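You operate a simulated robot arm through the tools that you are given. There is no shell and no other tool.

The job below is to be done with a simulated robot arm. You get a single attempt, and the scene is never put back.

JOB
Shut off the cooling water and drain its sight glass empty.
Fine: close the blue and red valve levers, blue before draining; close the yellow one again.

It is judged by the outcome, as a careful person would: the job done as asked, and still so three seconds after it is handed in. It fails if anything else is knocked over, pushed out of place, dropped, spilled or broken.

ROBOT AND FRAMES
A 7-joint arm with a two-finger parallel gripper, fixed in place. Base frame: the origin is at the foot of the arm, x ahead of it, y to its left, z up. Units: m, degrees, N and s.
With the tool pointing down near the work surface it reaches from about 0.42 to 0.9 m from the base axis. Its first joint turns from -143.0 to 143.0 degrees. Payload 3 kg.
The tool frame sits at the grasp point between the pads (the TCP): z along the fingers, y along the line on which they close. The tips reach 0.03 m beyond it. Largest opening 0.094 m; finger width 0.028, thickness 0.01; the body of the gripper, 0.05 by 0.096 m, starts 0.055 m behind the TCP.
Orientation is told as [roll, pitch, yaw] about the base's x, y, z axes, in that order, counted from this pose: with the fingers straight down and closing along the base's y, the tool's x points along the base's -x, its y along +y and its z along -z.

CONTROLS
- The arm moves only by the tool jog_arm. Its argument "targets" is one flat list of numbers, 7 for each row, row after row: the gripper command, from -1 (shut) to 1 (fully open), values between in proportion, then the shift along the tool's x, y, z in m, then the turn, a rotation vector about the tool's x, y, z in degrees. In form: [hand, tx, ty, tz, wx, wy, wz, hand, tx, ty, tz, wx, wy, wz, ...]. A call has 1 to 20 rows; each row is the pose to reach, as a shift and turn from the pose commanded when the call began, along the tool's axes at that moment. Each row takes 0.2 s and may step no farther than 0.05 m and 8.6 degrees from the row before; otherwise, or with a gripper value out of range, the whole call is refused. Where a pose cannot be reached the arm comes as near as it can. A force on the tool above 40 N (or 10 N above the force at the start of the call, whichever is more), or a blocked arm, ends the call early, and 0.2 s more pass. Each finger travels about 0.072 m/s and halts on what it meets, pressing with about 40 N; the grip force reading is that of the motor and also rises with nothing between the fingers. The clock runs only during rows and for 0.2 s after the last one: add rows that repeat a pose to give the fingers time. It gives the time, the measured TCP pose, the force on the tool (base axes), the opening and the grip force at its end, in the units of the frame above (readings bear some noise), with the torque about the TCP (base axes, N m) and any sound that the robot's microphone picked up.
- Cameras (640 x 400 px; columns grow to the right, rows downward): "scene" is fixed at [0.0508, -0.4993, 1.202]; the picture's right is [0.63, -0.77, 0.00], its down [-0.32, -0.26, -0.91] and it looks along [0.71, 0.58, -0.41] (base axes); focal length 312 px, centre (320, 200). "wrist" rides on the gripper at [0.076, 0.014, -0.102] in the tool frame; the picture's right is [-0.18, 0.98, 0.00], its down [-0.75, -0.14, -0.64] and it looks along [-0.63, -0.12, 0.77] (tool axes); focal length 243 px, centre (320, 200). There is no depth. A picture from a camera that has moved, and an enlarged one, comes with that camera's place and axes in the base frame and with its lens.
- grab_frame(camera): a new picture of that camera. It takes no simulated time.
- zoom(camera, box): a new picture of the part [left, top, right, bottom] of that camera's present view, enlarged. It takes no simulated time.
- finish_job(): hands the job in; it is judged then, once.

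Places have to be worked out from the pictures, the camera data and where the tool is seen. Open the gripper and draw the arm clear of the work before you hand the job in, unless the task says otherwise.

The tools are called after "Emit:" as a command line: name --argument value ..., lists and objects as JSON in quotes. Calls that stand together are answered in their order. jog_arm: Moves the arm, as the interface text tells. Its arguments: {"type":"object","properties":{"targets":{"type":"array"}},"required":["targets"]} The other tools are called the same way: grab_frame (camera) takes a picture; zoom (camera, box) takes an enlarged picture of a part of a camera's view; finish_job () hands the job in.

At the start:

```text
t: 0.0
tool_pos: [0.5698, 0.3115, 0.95]
tool_rot: [-0.1, 0.0, 0.0]
contact_force: [-0.7, 0.3, -0.3]
moment: [0.01, 0.01, 0.02]
gripper_width: 0.094
grip_force: 0.0
```

scene: 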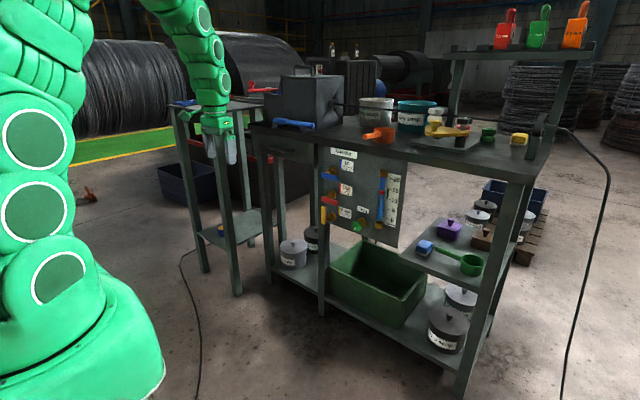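
wrist: 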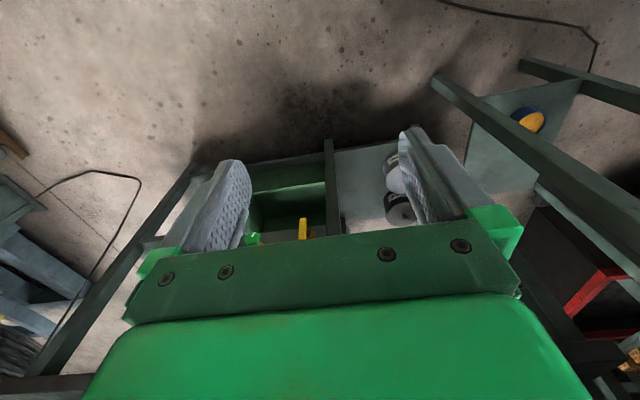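

I start by looking closer at the panel with the valves in the scene view.

Emit:
zoom --camera "scene" --box '[300, 130, 430, 260]'

Emit:
zoom --camera "scene" --box '[160, 60, 420, 260]'

Emit:
zoom --camera "wrist" --box '[120, 120, 520, 320]'

```text
3.08 times, centred on (365, 195) of scene
camera zoom: at [0.0508, -0.4993, 1.202], right [0.63, -0.77, 0.0], down [-0.32, -0.26, -0.91], along [0.71, 0.58, -0.41], focal length 961 px, centre (182, 215)
```

zoom: 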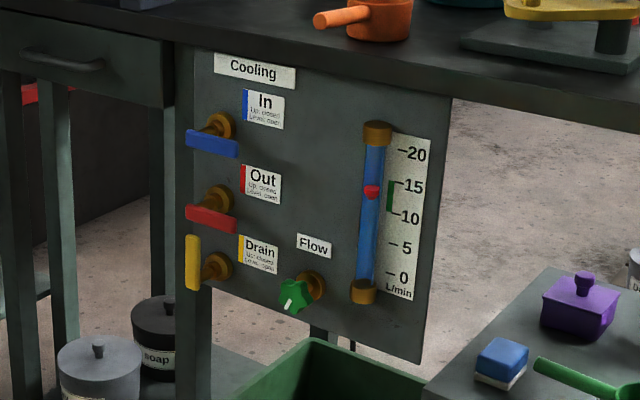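

```text
2.00 times, centred on (290, 160) of scene
camera zoom: at [0.0508, -0.4993, 1.202], right [0.63, -0.77, 0.0], down [-0.32, -0.26, -0.91], along [0.71, 0.58, -0.41], focal length 625 px, centre (380, 280)
```

zoom: 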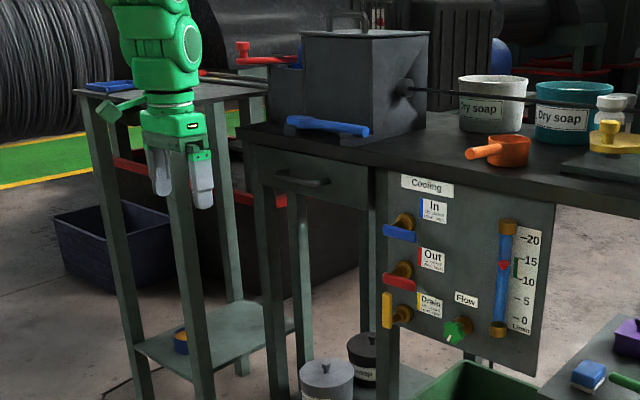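

```text
1.60 times, centred on (320, 220) of wrist
camera zoom: at [0.4923, 0.3263, 1.0537], right [0.18, 0.98, 0.0], down [0.75, -0.14, 0.64], along [0.63, -0.12, -0.77], focal length 388 px, centre (320, 168)
```

zoom: 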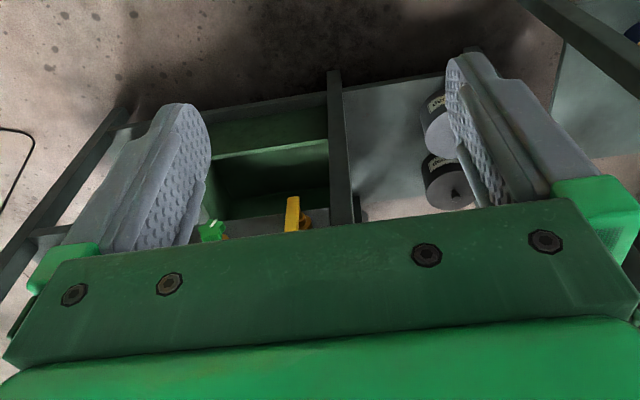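

The labels say "up: closed, level: open". Blue and red are level (open) and yellow is up (closed). I judge the blue bar to run from y≈0.21 (pivot) to y≈0.134 at z≈0.80, with red at z≈0.705 and the yellow pivot at z≈0.605, all around x≈0.93. I'll shut the gripper and tip the fingers forward, staying well in front of the panel so I can look with the wrist camera.

Emit:
jog_arm --targets '[-1, -0.0067, -0.0125, 0.0125, 0, -7.5, 0, -1, -0.0133, -0.025, 0.025, 0, -15, 0, -1, -0.02, -0.0375, 0.0375, 0, -22.5, 0, -1, -0.0267, -0.05, 0.05, 0, -30, 0, -1, -0.0333, -0.0625, 0.0625, 0, -37.5, 0, -1, -0.04, -0.075, 0.075, 0, -45, 0, -1, -0.0467, -0.0875, 0.0875, 0, -52.5, 0, -1, -0.0533, -0.1, 0.1, 0, -60, 0, -1, -0.06, -0.1125, 0.1125, 0, -67.5, 0, -1, -0.0667, -0.125, 0.125, 0, -75, 0, -1, -0.0733, -0.1375, 0.1375, 0, -82.5, 0, -1, -0.08, -0.15, 0.15, 0, -90, 0, -1, -0.08, -0.15, 0.15, 0, -90, 0]'

```text
t: 2.8
tool_pos: [0.6494, 0.1598, 0.8008]
tool_rot: [-163.1, -89.9, 163.1]
contact_force: [-0.8, 0.0, 0.0]
moment: [-0.04, -0.01, 0.02]
gripper_width: 0.0003
grip_force: 32.8
out of reach, approached as far as the arm can: row 9, 10
```

The arm reached the forward-pointing pose. I'll take both pictures to triangulate the levers.

Emit:
grab_frame --camera "wrist"

Emit:
grab_frame --camera "scene"

Emit:
zoom --camera "scene" --box '[300, 130, 430, 260]'

```text
taken
camera wrist: at [0.5454, 0.1744, 0.726], right [0.0, 0.98, 0.18], down [-0.64, -0.14, 0.75], along [0.77, -0.12, 0.63], focal length 243 px, centre (320, 200)
```

wrist: 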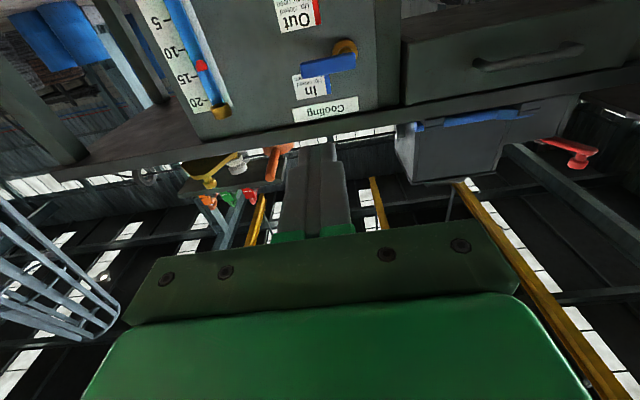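

```text
taken
```

scene: 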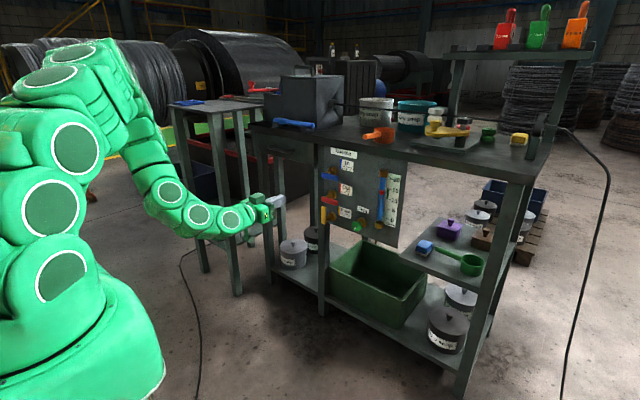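

```text
3.08 times, centred on (365, 195) of scene
camera zoom: at [0.0508, -0.4993, 1.202], right [0.63, -0.77, 0.0], down [-0.32, -0.26, -0.91], along [0.71, 0.58, -0.41], focal length 961 px, centre (182, 215)
```

zoom: 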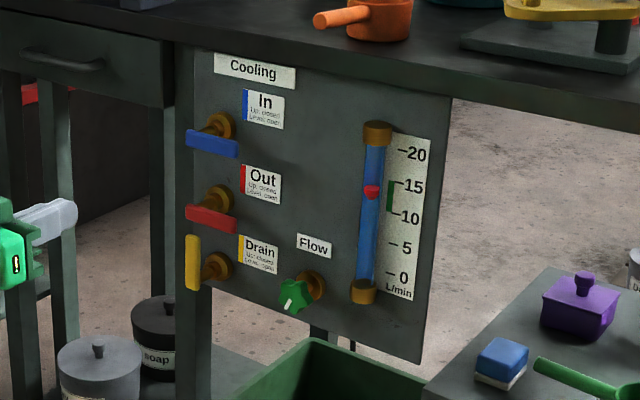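

The triangulation agrees: the blue bar runs y 0.134–0.211 at z≈0.80, x≈0.93, with its pivot at the +y end. I'll zoom the wrist view for bar thickness and stem detail.

Emit:
zoom --camera "wrist" --box '[240, 0, 440, 125]'

Emit:
zoom --camera "scene" --box '[325, 160, 365, 195]'

Emit:
zoom --camera "scene" --box '[325, 190, 365, 225]'

```text
3.20 times, centred on (340, 62) of wrist
camera zoom: at [0.5454, 0.1744, 0.726], right [0.0, 0.98, 0.18], down [-0.64, -0.14, 0.75], along [0.77, -0.12, 0.63], focal length 776 px, centre (256, 640)
```

zoom: 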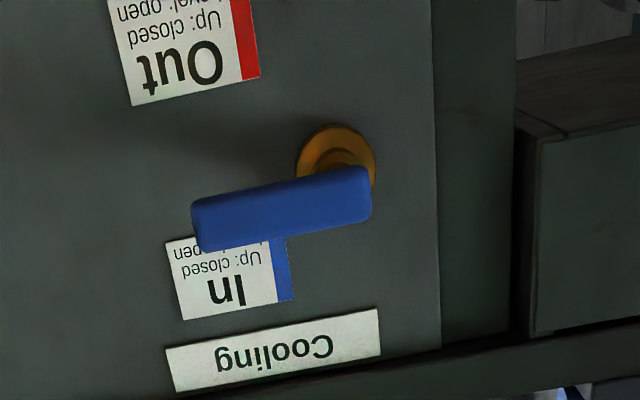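

```text
11.43 times, centred on (345, 178) of scene
camera zoom: at [0.0508, -0.4993, 1.202], right [0.63, -0.77, 0.0], down [-0.32, -0.26, -0.91], along [0.71, 0.58, -0.41], focal length 3570 px, centre (34, 457)
```

zoom: 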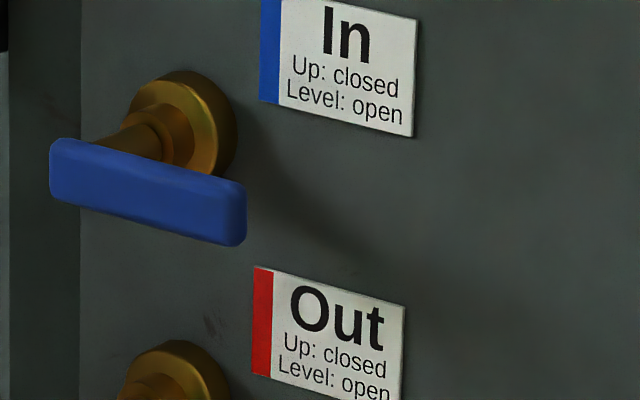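

```text
11.43 times, centred on (345, 208) of scene
camera zoom: at [0.0508, -0.4993, 1.202], right [0.63, -0.77, 0.0], down [-0.32, -0.26, -0.91], along [0.71, 0.58, -0.41], focal length 3570 px, centre (34, 114)
```

zoom: 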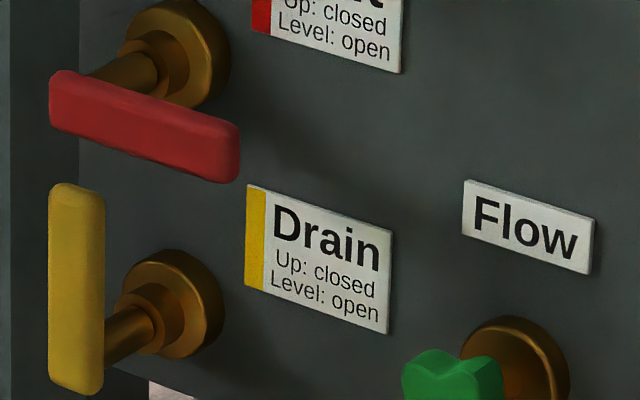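

The panel lies near x≈0.99, the bars near x≈0.935, and the blue pivot is at about y 0.199, z 0.802. I'll slide the closed fingers in below the outer end of the blue bar, in the gap between blue and red.

Emit:
jog_arm --targets '[-1, 0.036, -0.008, 0.03, 0, 0, 0, -1, 0.036, -0.008, 0.07, 0, 0, 0, -1, 0.036, -0.008, 0.11, 0, 0, 0, -1, 0.036, -0.008, 0.15, 0, 0, 0, -1, 0.036, -0.008, 0.18, 0, 0, 0, -1, 0.036, -0.008, 0.205, 0, 0, 0, -1, 0.036, -0.008, 0.225, 0, 0, 0, -1, 0.036, -0.008, 0.225, 0, 0, 0]'

```text
t: 4.6
tool_pos: [0.8725, 0.1545, 0.7633]
tool_rot: [-47.5, -90.0, 47.6]
contact_force: [-0.3, 0.3, 0.5]
moment: [0.05, -0.02, 0.02]
gripper_width: 0.0001
grip_force: 33.7
```

I'm at x 0.8725 with no contact, so I'll check the finger's place relative to the bars.

Emit:
zoom --camera "scene" --box '[280, 140, 400, 240]'

Emit:
grab_frame --camera "wrist"

```text
4.00 times, centred on (340, 190) of scene
camera zoom: at [0.0508, -0.4993, 1.202], right [0.63, -0.77, 0.0], down [-0.32, -0.26, -0.91], along [0.71, 0.58, -0.41], focal length 1249 px, centre (240, 240)
```

zoom: 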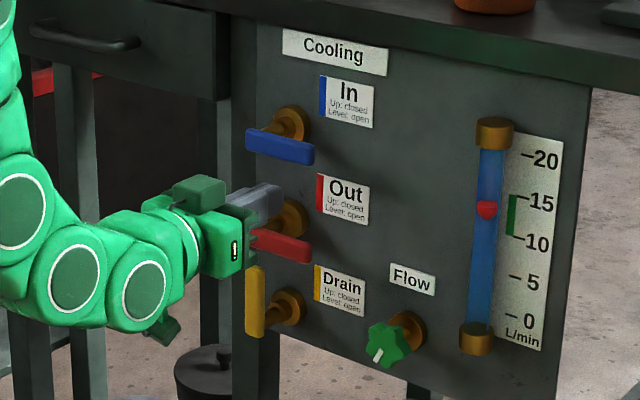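

```text
taken
camera wrist: at [0.7694, 0.1687, 0.6888], right [0.0, 0.98, 0.18], down [-0.64, -0.14, 0.75], along [0.77, -0.12, 0.63], focal length 243 px, centre (320, 200)
```

wrist: 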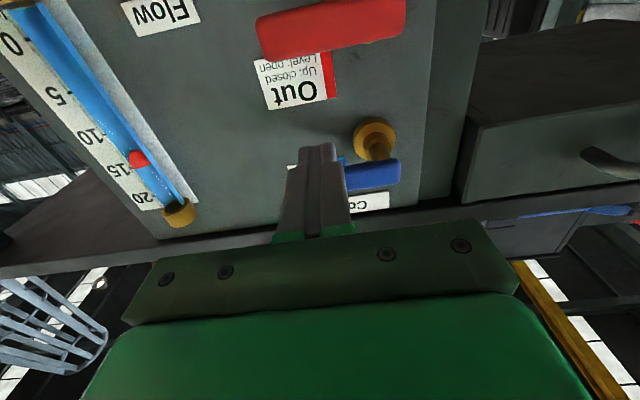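

Clearances look good. I'll advance to x≈0.925 and push the blue bar up along its arc to about 45° first.

Emit:
jog_arm --targets '[-1, 0, 0, 0.025, 0, 0, 0, -1, 0, 0, 0.05, 0, 0, 0, -1, -0.007, 0, 0.05, 0, 0, 0, -1, -0.014, 0.0005, 0.05, 0, 0, 0, -1, -0.019, -0.002, 0.05, 0, 0, 0, -1, -0.0245, -0.0048, 0.05, 0, 0, 0, -1, -0.031, -0.006, 0.05, 0, 0, 0, -1, -0.037, -0.0071, 0.05, 0, 0, 0, -1, -0.044, -0.006, 0.05, 0, 0, 0, -1, -0.0507, -0.0054, 0.05, 0, 0, 0]'

Emit:
zoom --camera "scene" --box '[280, 140, 400, 240]'

Emit:
grab_frame --camera "wrist"

```text
t: 6.8
tool_pos: [0.9257, 0.1493, 0.8134]
tool_rot: [-32.1, -90.0, 32.1]
contact_force: [-0.1, -1.2, -0.5]
moment: [0.03, 0.03, -0.04]
gripper_width: 0.0
grip_force: 33.0
```

```text
4.00 times, centred on (340, 190) of scene
camera zoom: at [0.0508, -0.4993, 1.202], right [0.63, -0.77, 0.0], down [-0.32, -0.26, -0.91], along [0.71, 0.58, -0.41], focal length 1249 px, centre (240, 240)
```

zoom: 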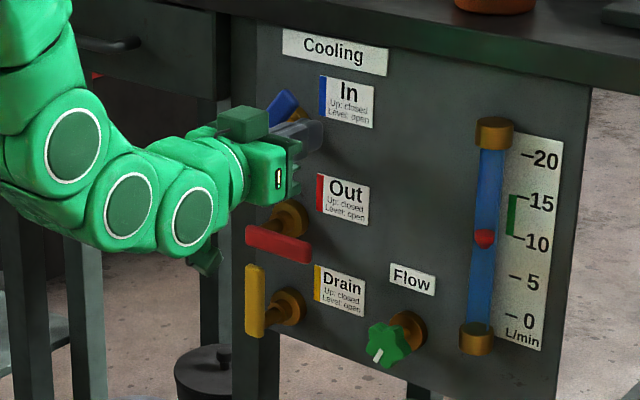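

```text
taken
camera wrist: at [0.8215, 0.1631, 0.7393], right [0.0, 0.98, 0.18], down [-0.64, -0.14, 0.75], along [0.77, -0.12, 0.63], focal length 243 px, centre (320, 200)
```

wrist: 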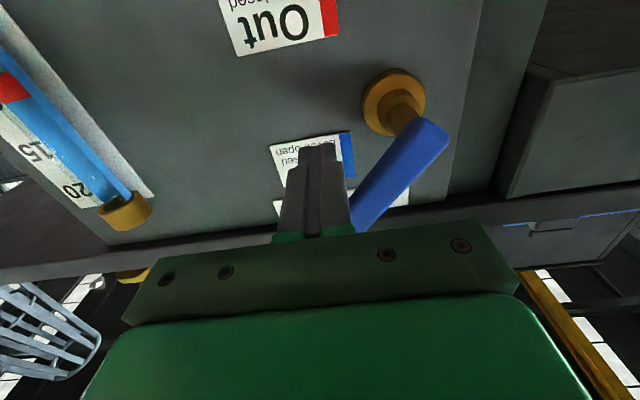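

The blue lever is turning smoothly and the flow float is falling. I'll continue the arc to vertical.

Emit:
jog_arm --targets '[-1, -0.007, 0.003, 0, 0, 0, 0, -1, -0.0135, 0.0062, 0, 0, 0, 0, -1, -0.0195, 0.0112, 0, 0, 0, 0, -1, -0.0248, 0.0167, 0, 0, 0, 0, -1, -0.0288, 0.0235, 0, 0, 0, 0, -1, -0.0323, 0.0309, 0, 0, 0, 0, -1, -0.0323, 0.0329, 0, 0, 0, 0, -1, -0.0323, 0.0329, 0, 0, 0, 0]'

Emit:
zoom --camera "scene" --box '[280, 140, 400, 240]'

Emit:
grab_frame --camera "wrist"

```text
t: 8.5
tool_pos: [0.9242, 0.1762, 0.8451]
tool_rot: [-4.0, -89.7, 3.5]
contact_force: [-2.9, -6.0, 1.1]
moment: [-0.1, 0.0, 0.03]
gripper_width: 0.0
grip_force: 32.9
stopped in row 8: the force on the tool passed its limit at 42 N (the readings are from after the stop); the commanded pose is now the measured one
```

```text
4.00 times, centred on (340, 190) of scene
camera zoom: at [0.0508, -0.4993, 1.202], right [0.63, -0.77, 0.0], down [-0.32, -0.26, -0.91], along [0.71, 0.58, -0.41], focal length 1249 px, centre (240, 240)
```

zoom: 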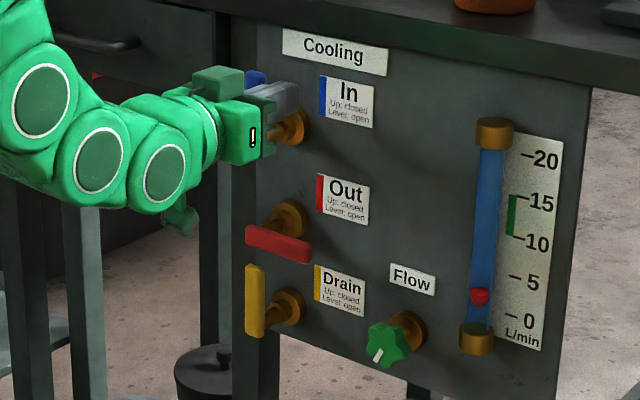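

```text
taken
camera wrist: at [0.8209, 0.1906, 0.7705], right [0.01, 0.98, 0.18], down [-0.64, -0.14, 0.76], along [0.77, -0.13, 0.63], focal length 243 px, centre (320, 200)
```

wrist: 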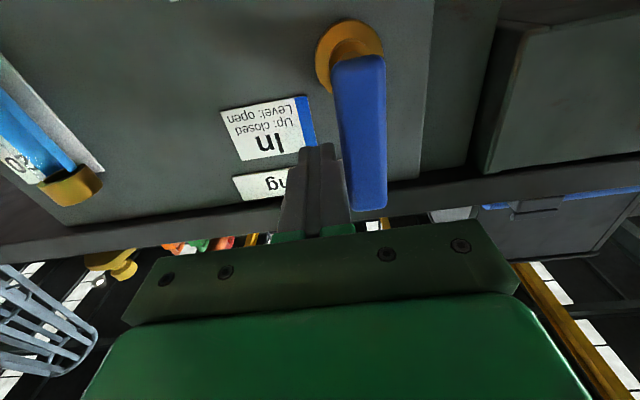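

Blue is at its stop, vertical (closed), and the float has dropped near zero. I'll back off, pull out, and go down below the outer end of the red bar.

Emit:
jog_arm --targets '[-1, 0, -0.012, 0, 0, 0, 0, -1, 0, -0.026, 0, 0, 0, 0, -1, 0, -0.026, -0.03, 0, 0, 0, -1, 0, -0.026, -0.06, 0, 0, 0, -1, 0.045, -0.026, -0.06, 0, 0, 0, -1, 0.09, -0.026, -0.06, 0, 0, 0, -1, 0.135, -0.026, -0.06, 0, 0, 0, -1, 0.165, -0.026, -0.06, 0, 0, 0, -1, 0.181, -0.026, -0.06, 0, 0, 0, -1, 0.181, -0.026, -0.06, 0, 0, 0]'

Emit:
zoom --camera "scene" --box '[280, 140, 400, 240]'

Emit:
grab_frame --camera "wrist"

```text
t: 10.7
tool_pos: [0.8637, 0.1498, 0.6632]
tool_rot: [-1.1, -89.8, 0.7]
contact_force: [0.1, 0.4, -0.7]
moment: [0.0, 0.04, -0.01]
gripper_width: 0.0001
grip_force: 33.0
```

```text
4.00 times, centred on (340, 190) of scene
camera zoom: at [0.0508, -0.4993, 1.202], right [0.63, -0.77, 0.0], down [-0.32, -0.26, -0.91], along [0.71, 0.58, -0.41], focal length 1249 px, centre (240, 240)
```

zoom: 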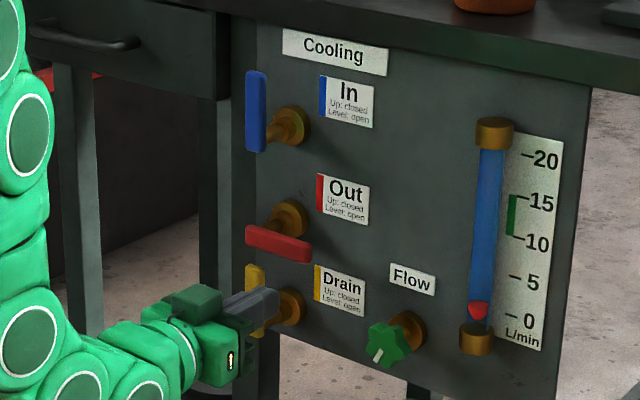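

```text
taken
camera wrist: at [0.7599, 0.1653, 0.5884], right [0.01, 0.98, 0.18], down [-0.64, -0.14, 0.76], along [0.77, -0.12, 0.63], focal length 243 px, centre (320, 200)
```

wrist: 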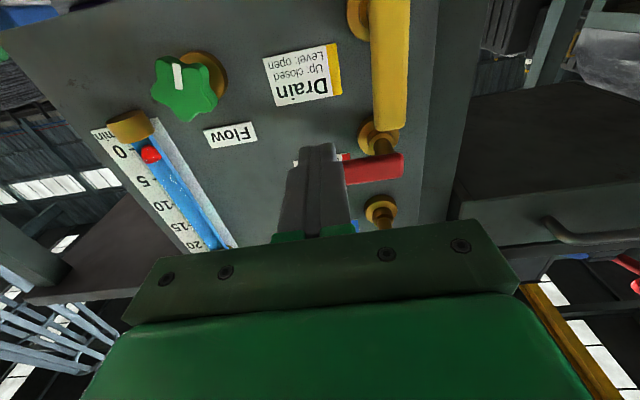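

Blue stands vertical and the finger is just below the red bar's level. I'll insert it and lift red along the same arc.

Emit:
jog_arm --targets '[-1, 0, 0, 0.03, 0, 0, 0, -1, 0, 0, 0.061, 0, 0, 0, -1, -0.008, 0.002, 0.061, 0, 0, 0, -1, -0.016, 0.004, 0.061, 0, 0, 0, -1, -0.021, 0.001, 0.061, 0, 0, 0, -1, -0.0265, -0.0013, 0.061, 0, 0, 0, -1, -0.033, -0.0026, 0.061, 0, 0, 0, -1, -0.039, -0.0036, 0.061, 0, 0, 0, -1, -0.046, -0.003, 0.061, 0, 0, 0, -1, -0.0527, -0.0019, 0.061, 0, 0, 0, -1, -0.0597, 0.001, 0.061, 0, 0, 0, -1, -0.0662, 0.0043, 0.061, 0, 0, 0, -1, -0.072, 0.0093, 0.061, 0, 0, 0, -1, -0.0775, 0.0148, 0.061, 0, 0, 0, -1, -0.0815, 0.0215, 0.061, 0, 0, 0, -1, -0.085, 0.029, 0.061, 0, 0, 0, -1, -0.085, 0.031, 0.061, 0, 0, 0]'

Emit:
zoom --camera "scene" --box '[280, 140, 400, 240]'

Emit:
grab_frame --camera "wrist"

```text
t: 14.4
tool_pos: [0.9252, 0.1758, 0.7479]
tool_rot: [0.5, -89.6, -1.5]
contact_force: [-1.3, -3.9, -0.2]
moment: [-0.04, 0.04, -0.02]
gripper_width: 0.0
grip_force: 33.2
stopped in row 17: the force on the tool passed its limit at 41 N (the readings are from after the stop); the commanded pose is now the measured one
```

```text
4.00 times, centred on (340, 190) of scene
camera zoom: at [0.0508, -0.4993, 1.202], right [0.63, -0.77, 0.0], down [-0.32, -0.26, -0.91], along [0.71, 0.58, -0.41], focal length 1249 px, centre (240, 240)
```

zoom: 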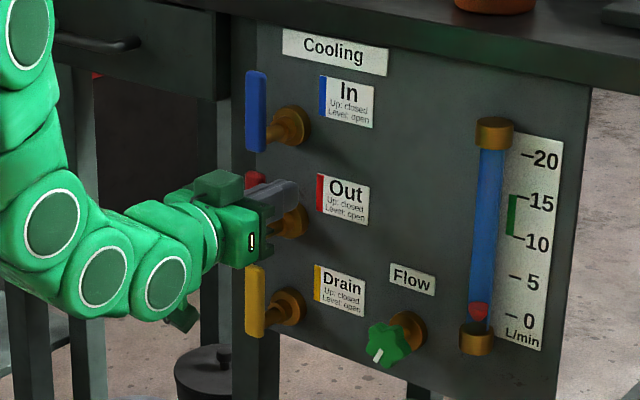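

```text
taken
camera wrist: at [0.821, 0.1915, 0.6727], right [0.02, 0.98, 0.18], down [-0.64, -0.13, 0.76], along [0.77, -0.13, 0.62], focal length 243 px, centre (320, 200)
```

wrist: 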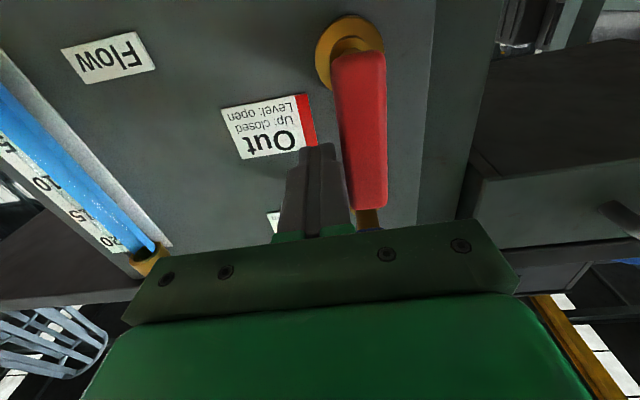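

Red is also vertical against its stop. Before opening the drain I'll check where its outlet leads.

Emit:
zoom --camera "scene" --box '[320, 205, 430, 330]'

Emit:
zoom --camera "scene" --box '[345, 215, 405, 260]'

```text
3.20 times, centred on (375, 268) of scene
camera zoom: at [0.0508, -0.4993, 1.202], right [0.63, -0.77, 0.0], down [-0.32, -0.26, -0.91], along [0.71, 0.58, -0.41], focal length 1000 px, centre (144, -16)
```

zoom: 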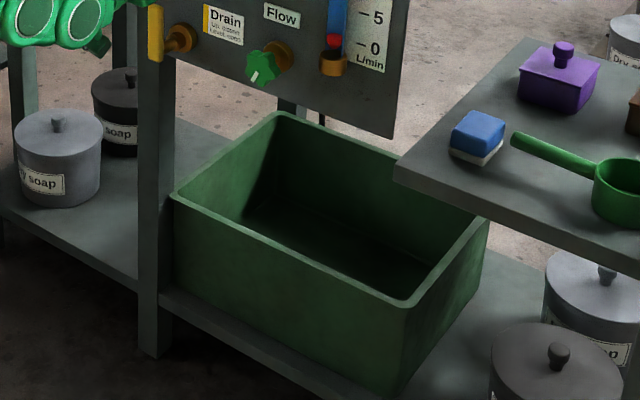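

```text
8.89 times, centred on (375, 238) of scene
camera zoom: at [0.0508, -0.4993, 1.202], right [0.63, -0.77, 0.0], down [-0.32, -0.26, -0.91], along [0.71, 0.58, -0.41], focal length 2776 px, centre (-169, -133)
```

zoom: 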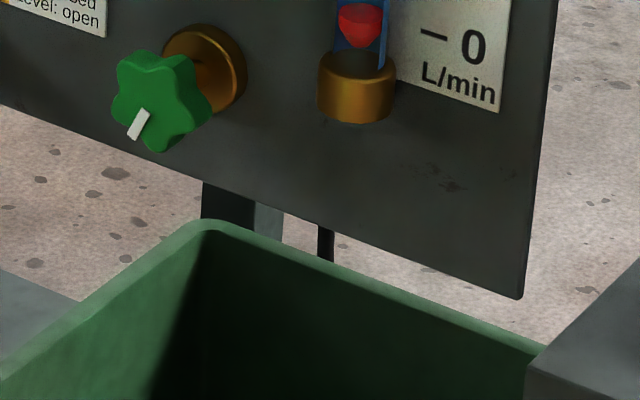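

The drain is piped behind the panel above the bin, so I leave those alone. I'll back off from red, retract, and place the finger to the +y side of the upright yellow lever, just below red's lower end.

Emit:
jog_arm --targets '[-1, 0, -0.012, 0, 0, 0, 0, -1, 0, -0.025, 0, 0, 0, 0, -1, 0, -0.025, -0.035, 0, 0, 0, -1, 0, -0.025, -0.07, 0, 0, 0, -1, 0.043, -0.007, -0.07, 0, 0, 0, -1, 0.08, 0.022, -0.07, 0, 0, 0, -1, 0.097, 0.058, -0.07, 0, 0, 0, -1, 0.097, 0.058, -0.07, 0, 0, 0]'

Emit:
zoom --camera "scene" --box '[280, 140, 400, 240]'

Emit:
grab_frame --camera "wrist"

```text
t: 16.2
tool_pos: [0.8598, 0.2344, 0.652]
tool_rot: [2.5, -89.6, -3.6]
contact_force: [-0.2, -0.3, -0.4]
moment: [0.01, 0.01, 0.02]
gripper_width: 0.0
grip_force: 32.9
```

```text
4.00 times, centred on (340, 190) of scene
camera zoom: at [0.0508, -0.4993, 1.202], right [0.63, -0.77, 0.0], down [-0.32, -0.26, -0.91], along [0.71, 0.58, -0.41], focal length 1249 px, centre (240, 240)
```

zoom: 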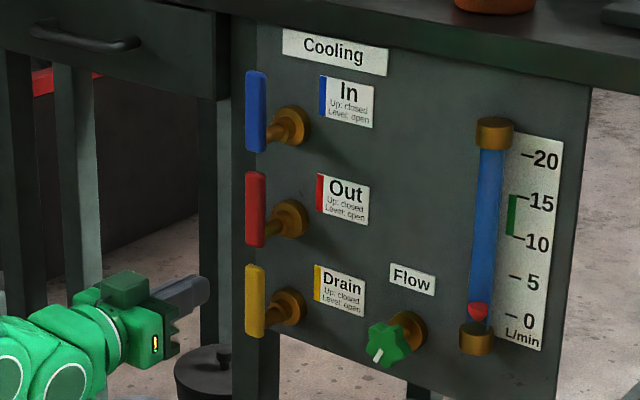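

```text
taken
camera wrist: at [0.7554, 0.2501, 0.5779], right [0.02, 0.98, 0.18], down [-0.64, -0.13, 0.76], along [0.77, -0.13, 0.63], focal length 243 px, centre (320, 200)
```

wrist: 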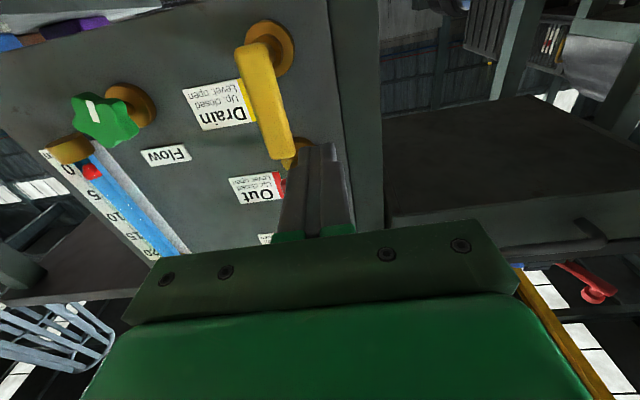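

Yellow's top is at z≈0.669, y≈0.20. The finger sits to its +y side, so I'll insert it slowly to about x 0.92.

Emit:
jog_arm --targets '[-1, 0, 0, 0.02, 0, 0, 0, -1, 0, 0, 0.04, 0, 0, 0, -1, 0, 0, 0.052, 0, 0, 0, -1, 0, 0, 0.062, 0, 0, 0, -1, 0, 0, 0.062, 0, 0, 0]'

Emit:
grab_frame --camera "wrist"

```text
t: 17.4
tool_pos: [0.9196, 0.2335, 0.6518]
tool_rot: [3.3, -89.6, -4.2]
contact_force: [-0.7, -0.4, -0.6]
moment: [-0.03, 0.02, 0.02]
gripper_width: 0.0
grip_force: 32.7
```

```text
taken
camera wrist: at [0.8155, 0.25, 0.5772], right [0.02, 0.98, 0.18], down [-0.64, -0.13, 0.76], along [0.77, -0.13, 0.63], focal length 243 px, centre (320, 200)
```

wrist: 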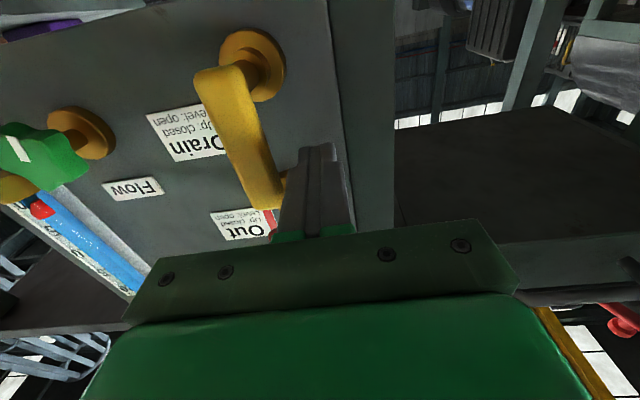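

The finger is beside the yellow bar with no contact. I'll push it toward -y and down along the arc to level.

Emit:
jog_arm --targets '[-1, 0, -0.008, 0, 0, 0, 0, -1, 0, -0.015, 0, 0, 0, 0, -1, -0.0025, -0.02, 0, 0, 0, 0, -1, -0.0045, -0.0242, 0, 0, 0, 0, -1, -0.006, -0.03, 0, 0, 0, 0, -1, -0.0068, -0.0353, 0, 0, 0, 0, -1, -0.0067, -0.0415, 0, 0, 0, 0, -1, -0.0059, -0.0477, 0, 0, 0, 0, -1, -0.004, -0.054, 0, 0, 0, 0, -1, -0.001, -0.0604, 0, 0, 0, 0, -1, 0.0033, -0.0663, 0, 0, 0, 0, -1, 0.0081, -0.0717, 0, 0, 0, 0, -1, 0.0145, -0.0762, 0, 0, 0, 0, -1, 0.021, -0.08, 0, 0, 0, 0, -1, 0.023, -0.08, 0, 0, 0, 0]'

Emit:
zoom --camera "scene" --box '[280, 140, 400, 240]'

Emit:
grab_frame --camera "wrist"

```text
t: 20.6
tool_pos: [0.9168, 0.1539, 0.626]
tool_rot: [1.5, -89.4, -2.5]
contact_force: [-0.5, 0.0, 0.0]
moment: [0.0, -0.01, -0.02]
gripper_width: 0.0003
grip_force: 33.0
```

```text
4.00 times, centred on (340, 190) of scene
camera zoom: at [0.0508, -0.4993, 1.202], right [0.63, -0.77, 0.0], down [-0.32, -0.26, -0.91], along [0.71, 0.58, -0.41], focal length 1249 px, centre (240, 240)
```

zoom: 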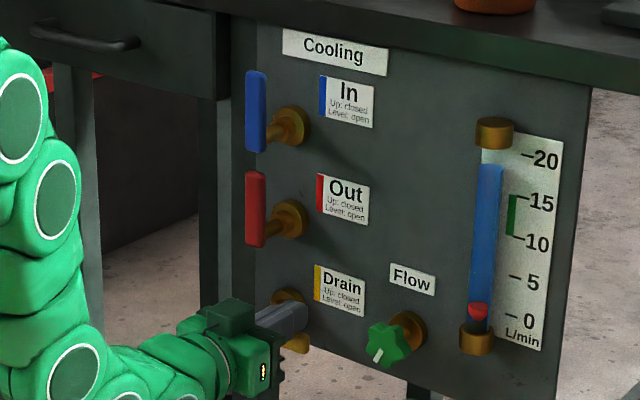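

```text
taken
camera wrist: at [0.8118, 0.1703, 0.5526], right [0.02, 0.98, 0.18], down [-0.64, -0.13, 0.76], along [0.77, -0.13, 0.62], focal length 243 px, centre (320, 200)
```

wrist: 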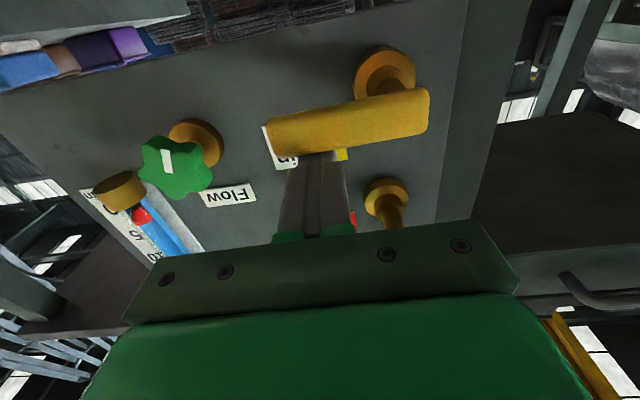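

The lever is level and the glass is draining. I'll back off, retract and drop below the yellow bar ready for closing, then wait.

Emit:
jog_arm --targets '[-1, -0.012, -0.002, 0, 0, 0, 0, -1, -0.012, -0.002, -0.03, 0, 0, 0, -1, -0.012, -0.002, -0.06, 0, 0, 0, -1, 0.03, -0.002, -0.06, 0, 0, 0, -1, 0.057, -0.002, -0.06, 0, 0, 0, -1, 0.057, -0.002, -0.06, 0, 0, 0]'

Emit:
zoom --camera "scene" --box '[280, 140, 400, 240]'

Emit:
grab_frame --camera "wrist"

```text
t: 22.0
tool_pos: [0.8563, 0.1536, 0.5702]
tool_rot: [3.8, -89.6, -4.8]
contact_force: [0.4, 0.5, 0.1]
moment: [0.02, -0.01, 0.0]
gripper_width: 0.0002
grip_force: 33.4
```

```text
4.00 times, centred on (340, 190) of scene
camera zoom: at [0.0508, -0.4993, 1.202], right [0.63, -0.77, 0.0], down [-0.32, -0.26, -0.91], along [0.71, 0.58, -0.41], focal length 1249 px, centre (240, 240)
```

zoom: 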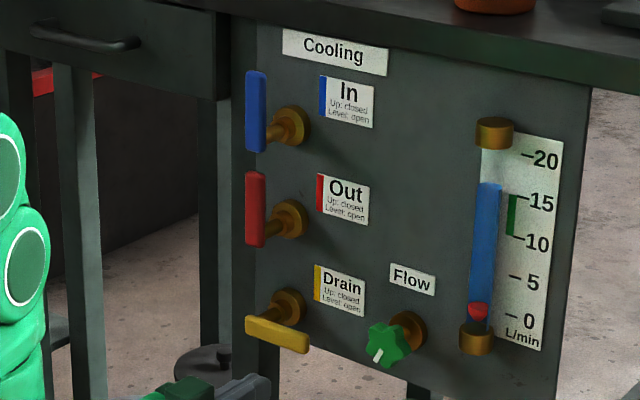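

```text
taken
camera wrist: at [0.7516, 0.1692, 0.496], right [0.02, 0.98, 0.18], down [-0.64, -0.13, 0.76], along [0.77, -0.13, 0.63], focal length 243 px, centre (320, 200)
```

wrist: 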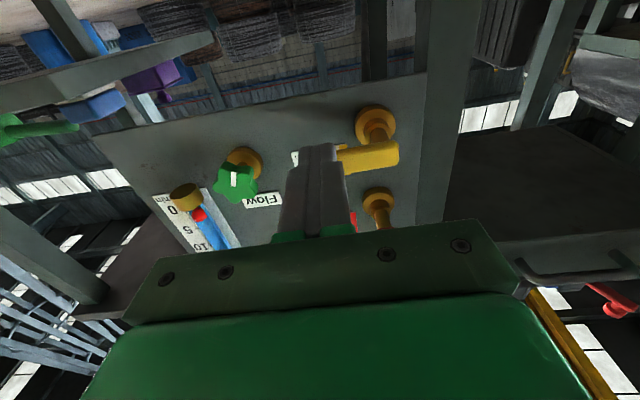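

The level is at about 17 and falling steadily. I'll hold still and wait.

Emit:
jog_arm --targets '[-1, 0, 0, 0, 0, 0, 0, -1, 0, 0, 0, 0, 0, 0, -1, 0, 0, 0, 0, 0, 0, -1, 0, 0, 0, 0, 0, 0, -1, 0, 0, 0, 0, 0, 0, -1, 0, 0, 0, 0, 0, 0, -1, 0, 0, 0, 0, 0, 0, -1, 0, 0, 0, 0, 0, 0, -1, 0, 0, 0, 0, 0, 0, -1, 0, 0, 0, 0, 0, 0, -1, 0, 0, 0, 0, 0, 0, -1, 0, 0, 0, 0, 0, 0, -1, 0, 0, 0, 0, 0, 0, -1, 0, 0, 0, 0, 0, 0, -1, 0, 0, 0, 0, 0, 0, -1, 0, 0, 0, 0, 0, 0, -1, 0, 0, 0, 0, 0, 0, -1, 0, 0, 0, 0, 0, 0, -1, 0, 0, 0, 0, 0, 0, -1, 0, 0, 0, 0, 0, 0]'

Emit:
jog_arm --targets '[-1, 0, 0, 0, 0, 0, 0, -1, 0, 0, 0, 0, 0, 0, -1, 0, 0, 0, 0, 0, 0, -1, 0, 0, 0, 0, 0, 0, -1, 0, 0, 0, 0, 0, 0, -1, 0, 0, 0, 0, 0, 0, -1, 0, 0, 0, 0, 0, 0, -1, 0, 0, 0, 0, 0, 0, -1, 0, 0, 0, 0, 0, 0, -1, 0, 0, 0, 0, 0, 0, -1, 0, 0, 0, 0, 0, 0, -1, 0, 0, 0, 0, 0, 0, -1, 0, 0, 0, 0, 0, 0, -1, 0, 0, 0, 0, 0, 0, -1, 0, 0, 0, 0, 0, 0, -1, 0, 0, 0, 0, 0, 0, -1, 0, 0, 0, 0, 0, 0, -1, 0, 0, 0, 0, 0, 0, -1, 0, 0, 0, 0, 0, 0, -1, 0, 0, 0, 0, 0, 0]'

Emit:
zoom --camera "scene" --box '[280, 140, 400, 240]'

```text
t: 26.2
tool_pos: [0.8567, 0.1536, 0.5706]
tool_rot: [3.2, -89.6, -4.2]
contact_force: [0.0, 0.5, -0.6]
moment: [0.02, -0.02, 0.0]
gripper_width: 0.0
grip_force: 33.0
```

```text
t: 30.4
tool_pos: [0.8557, 0.1537, 0.5698]
tool_rot: [3.4, -89.7, -4.3]
contact_force: [1.1, 0.7, -0.5]
moment: [0.02, 0.02, -0.03]
gripper_width: 0.0002
grip_force: 33.4
```

```text
4.00 times, centred on (340, 190) of scene
camera zoom: at [0.0508, -0.4993, 1.202], right [0.63, -0.77, 0.0], down [-0.32, -0.26, -0.91], along [0.71, 0.58, -0.41], focal length 1249 px, centre (240, 240)
```

zoom: 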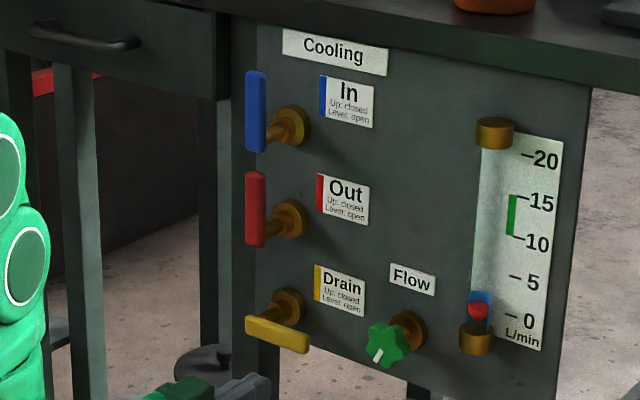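

The glass is nearly empty, with a little water still around the float. I'll wait some more.

Emit:
jog_arm --targets '[-1, 0, 0, 0, 0, 0, 0, -1, 0, 0, 0, 0, 0, 0, -1, 0, 0, 0, 0, 0, 0, -1, 0, 0, 0, 0, 0, 0, -1, 0, 0, 0, 0, 0, 0, -1, 0, 0, 0, 0, 0, 0, -1, 0, 0, 0, 0, 0, 0, -1, 0, 0, 0, 0, 0, 0, -1, 0, 0, 0, 0, 0, 0, -1, 0, 0, 0, 0, 0, 0, -1, 0, 0, 0, 0, 0, 0, -1, 0, 0, 0, 0, 0, 0, -1, 0, 0, 0, 0, 0, 0, -1, 0, 0, 0, 0, 0, 0, -1, 0, 0, 0, 0, 0, 0, -1, 0, 0, 0, 0, 0, 0, -1, 0, 0, 0, 0, 0, 0, -1, 0, 0, 0, 0, 0, 0, -1, 0, 0, 0, 0, 0, 0, -1, 0, 0, 0, 0, 0, 0]'

Emit:
zoom --camera "scene" --box '[350, 150, 420, 240]'

Emit:
jog_arm --targets '[-1, 0, 0, 0, 0, 0, 0, -1, 0, 0, 0, 0, 0, 0, -1, 0, 0, 0, 0, 0, 0, -1, 0, 0, 0, 0, 0, 0, -1, 0, 0, 0, 0, 0, 0, -1, 0, 0, 0, 0, 0, 0, -1, 0, 0, 0, 0, 0, 0, -1, 0, 0, 0, 0, 0, 0, -1, 0, 0, 0, 0, 0, 0, -1, 0, 0, 0, 0, 0, 0]'

Emit:
zoom --camera "scene" --box '[370, 195, 410, 230]'

```text
t: 34.6
tool_pos: [0.8552, 0.1537, 0.5705]
tool_rot: [3.8, -89.5, -4.7]
contact_force: [-0.2, -0.1, 0.0]
moment: [-0.03, 0.01, 0.02]
gripper_width: 0.0
grip_force: 32.8
```

```text
4.44 times, centred on (385, 195) of scene
camera zoom: at [0.0508, -0.4993, 1.202], right [0.63, -0.77, 0.0], down [-0.32, -0.26, -0.91], along [0.71, 0.58, -0.41], focal length 1388 px, centre (31, 222)
```

zoom: 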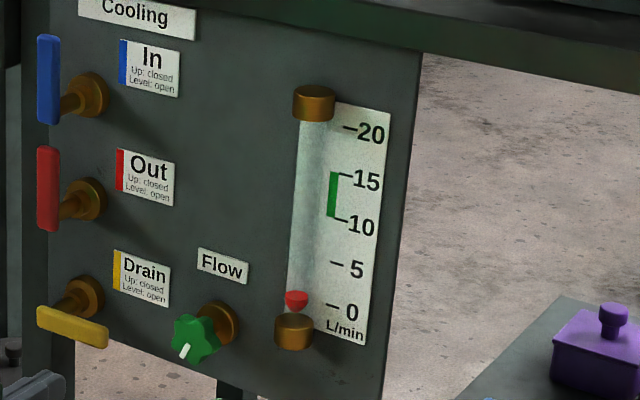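

```text
t: 36.8
tool_pos: [0.856, 0.1526, 0.5699]
tool_rot: [3.4, -89.6, -4.3]
contact_force: [0.4, 0.2, 0.0]
moment: [0.02, 0.0, 0.02]
gripper_width: 0.0001
grip_force: 32.8
```

```text
11.43 times, centred on (390, 212) of scene
camera zoom: at [0.0508, -0.4993, 1.202], right [0.63, -0.77, 0.0], down [-0.32, -0.26, -0.91], along [0.71, 0.58, -0.41], focal length 3570 px, centre (-480, 57)
```

zoom: 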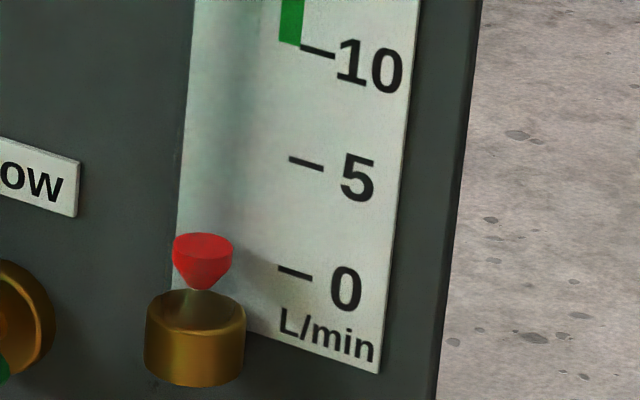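

The glass is empty. I'll insert the finger under the yellow bar and lift it back to vertical.

Emit:
jog_arm --targets '[-1, 0, 0, 0.035, 0, 0, 0, -1, 0, 0, 0.067, 0, 0, 0, -1, -0.006, 0, 0.067, 0, 0, 0, -1, -0.012, 0.001, 0.067, 0, 0, 0, -1, -0.017, -0.002, 0.067, 0, 0, 0, -1, -0.0225, -0.0043, 0.067, 0, 0, 0, -1, -0.029, -0.0056, 0.067, 0, 0, 0, -1, -0.035, -0.0066, 0.067, 0, 0, 0, -1, -0.042, -0.006, 0.067, 0, 0, 0, -1, -0.0487, -0.0049, 0.067, 0, 0, 0, -1, -0.0557, -0.002, 0.067, 0, 0, 0, -1, -0.0622, 0.0013, 0.067, 0, 0, 0, -1, -0.068, 0.0063, 0.067, 0, 0, 0, -1, -0.0735, 0.0118, 0.067, 0, 0, 0, -1, -0.0775, 0.0185, 0.067, 0, 0, 0, -1, -0.081, 0.026, 0.067, 0, 0, 0, -1, -0.081, 0.028, 0.067, 0, 0, 0]'

Emit:
zoom --camera "scene" --box '[280, 140, 400, 240]'

Emit:
grab_frame --camera "wrist"

```text
t: 39.9
tool_pos: [0.9222, 0.1652, 0.6429]
tool_rot: [0.0, -89.4, -0.8]
contact_force: [-8.2, 2.2, 0.1]
moment: [0.02, -0.12, 0.11]
gripper_width: 0.0
grip_force: 32.5
stopped in row 15: the force on the tool passed its limit at 43 N (the readings are from after the stop); the commanded pose is now the measured one
```

```text
4.00 times, centred on (340, 190) of scene
camera zoom: at [0.0508, -0.4993, 1.202], right [0.63, -0.77, 0.0], down [-0.32, -0.26, -0.91], along [0.71, 0.58, -0.41], focal length 1249 px, centre (240, 240)
```

zoom: 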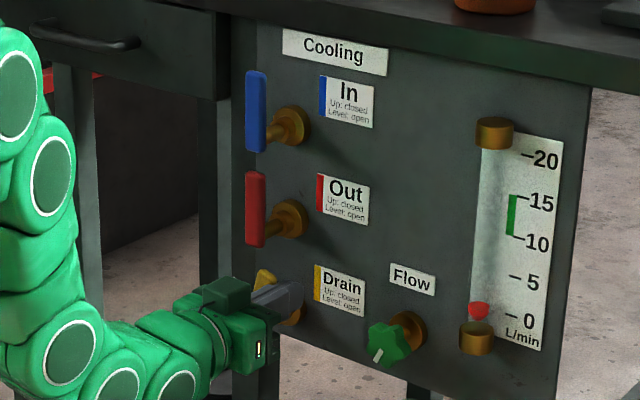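

```text
taken
camera wrist: at [0.8184, 0.1809, 0.5693], right [0.02, 0.98, 0.18], down [-0.64, -0.13, 0.76], along [0.77, -0.13, 0.62], focal length 243 px, centre (320, 200)
```

wrist: 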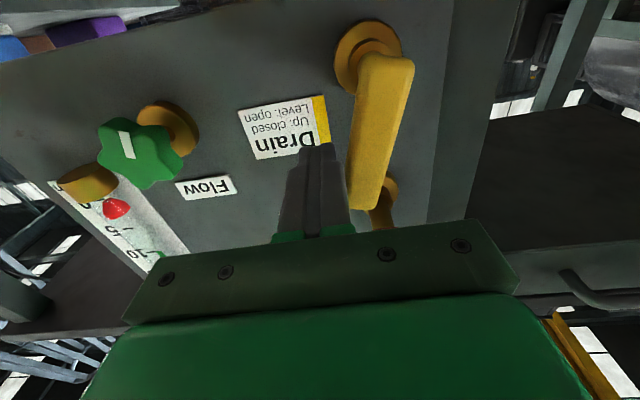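

The push stopped at about 75°, with yellow not yet fully up. I'll check the full scene for anything the arm may be touching.

Emit:
grab_frame --camera "scene"

Emit:
zoom --camera "scene" --box '[325, 190, 375, 230]'

Emit:
zoom --camera "wrist" --box '[260, 0, 460, 240]'

```text
taken
```

scene: 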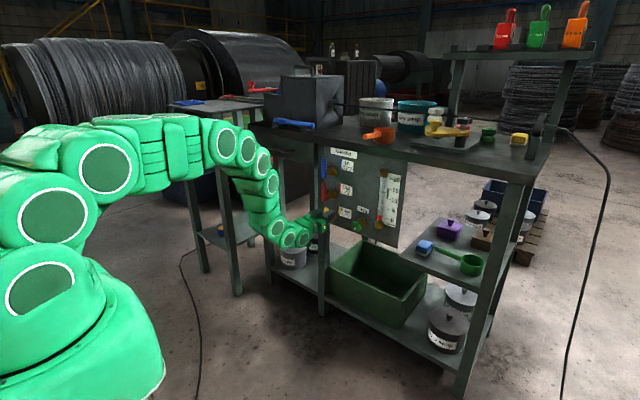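

```text
10.00 times, centred on (350, 210) of scene
camera zoom: at [0.0508, -0.4993, 1.202], right [0.63, -0.77, 0.0], down [-0.32, -0.26, -0.91], along [0.71, 0.58, -0.41], focal length 3123 px, centre (20, 100)
```

zoom: 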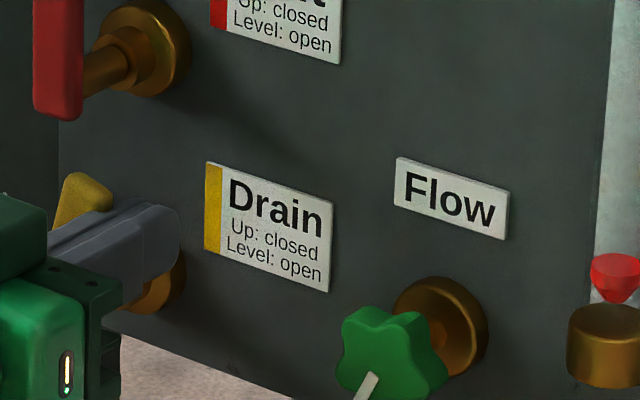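

```text
1.67 times, centred on (360, 120) of wrist
camera zoom: at [0.8184, 0.1809, 0.5693], right [0.02, 0.98, 0.18], down [-0.64, -0.13, 0.76], along [0.77, -0.13, 0.62], focal length 404 px, centre (253, 333)
```

zoom: 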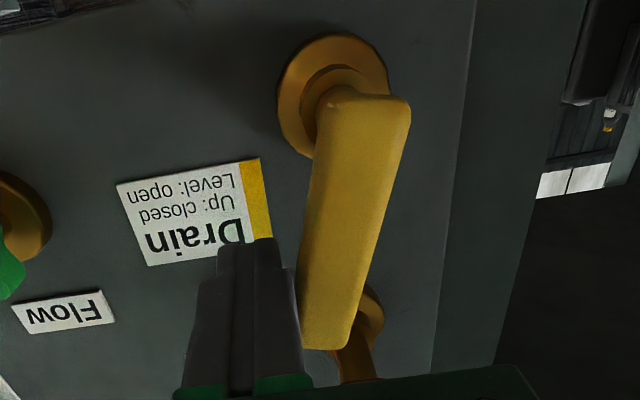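

Nothing visible is blocking it; the remaining force is a small -x rub at the fingertip. I'll ease off, pull back a few mm in x, and push again gently toward vertical.

Emit:
jog_arm --targets '[-1, 0, -0.006, 0, 0, 0, 0, -1, 0, -0.006, -0.004, 0, 0, 0, -1, -0.002, -0.001, -0.004, 0, 0, 0, -1, -0.004, 0.003, -0.004, 0, 0, 0, -1, -0.0055, 0.006, -0.004, 0, 0, 0, -1, -0.007, 0.009, -0.004, 0, 0, 0, -1, -0.008, 0.012, -0.004, 0, 0, 0, -1, -0.008, 0.014, -0.004, 0, 0, 0]'

Emit:
zoom --camera "scene" --box '[280, 140, 400, 240]'

Emit:
grab_frame --camera "wrist"

```text
t: 41.7
tool_pos: [0.9196, 0.1795, 0.6509]
tool_rot: [0.3, -89.4, -1.2]
contact_force: [-0.5, -0.2, -0.1]
moment: [0.0, 0.01, 0.0]
gripper_width: 0.0
grip_force: 32.7
```

```text
4.00 times, centred on (340, 190) of scene
camera zoom: at [0.0508, -0.4993, 1.202], right [0.63, -0.77, 0.0], down [-0.32, -0.26, -0.91], along [0.71, 0.58, -0.41], focal length 1249 px, centre (240, 240)
```

zoom: 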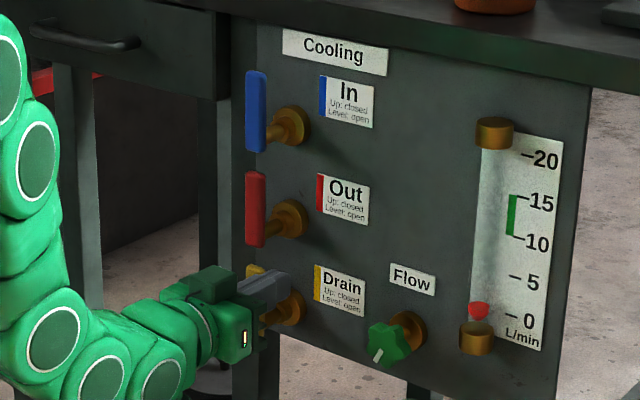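

```text
taken
camera wrist: at [0.815, 0.1945, 0.5776], right [0.02, 0.98, 0.18], down [-0.64, -0.13, 0.76], along [0.77, -0.13, 0.62], focal length 243 px, centre (320, 200)
```

wrist: 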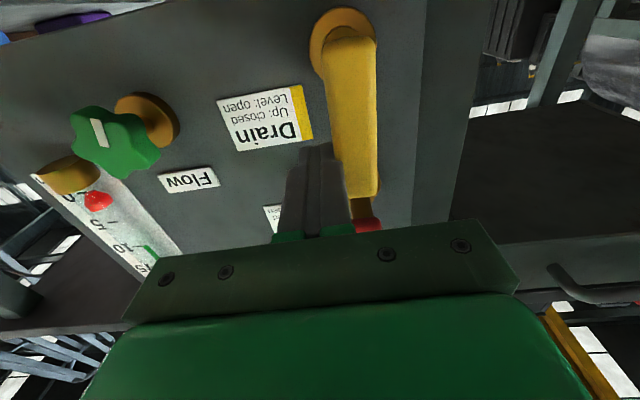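

Yellow turned to nearly vertical with no force reading yet. I'll nudge it a few mm more until it meets its stop.

Emit:
jog_arm --targets '[-1, 0, 0.001, 0, 0, 0, 0, -1, 0, 0.002, 0, 0, 0, 0, -1, 0, 0.003, 0, 0, 0, 0, -1, 0, 0.004, 0, 0, 0, 0, -1, 0, 0.005, 0, 0, 0, 0, -1, 0, 0.006, 0, 0, 0, 0]'

Emit:
grab_frame --camera "wrist"

```text
t: 43.1
tool_pos: [0.9195, 0.1807, 0.6508]
tool_rot: [0.6, -89.4, -1.9]
contact_force: [-8.0, -36.5, 7.6]
moment: [-0.41, 0.07, -0.06]
gripper_width: 0.0
grip_force: 33.2
```

```text
taken
camera wrist: at [0.8158, 0.1973, 0.5773], right [0.03, 0.98, 0.18], down [-0.64, -0.13, 0.76], along [0.77, -0.14, 0.62], focal length 243 px, centre (320, 200)
```

wrist: 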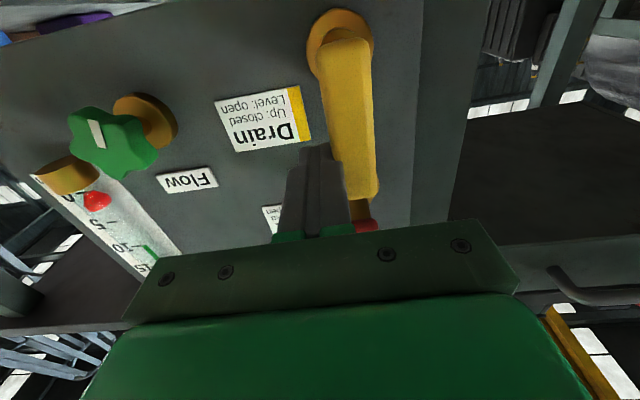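

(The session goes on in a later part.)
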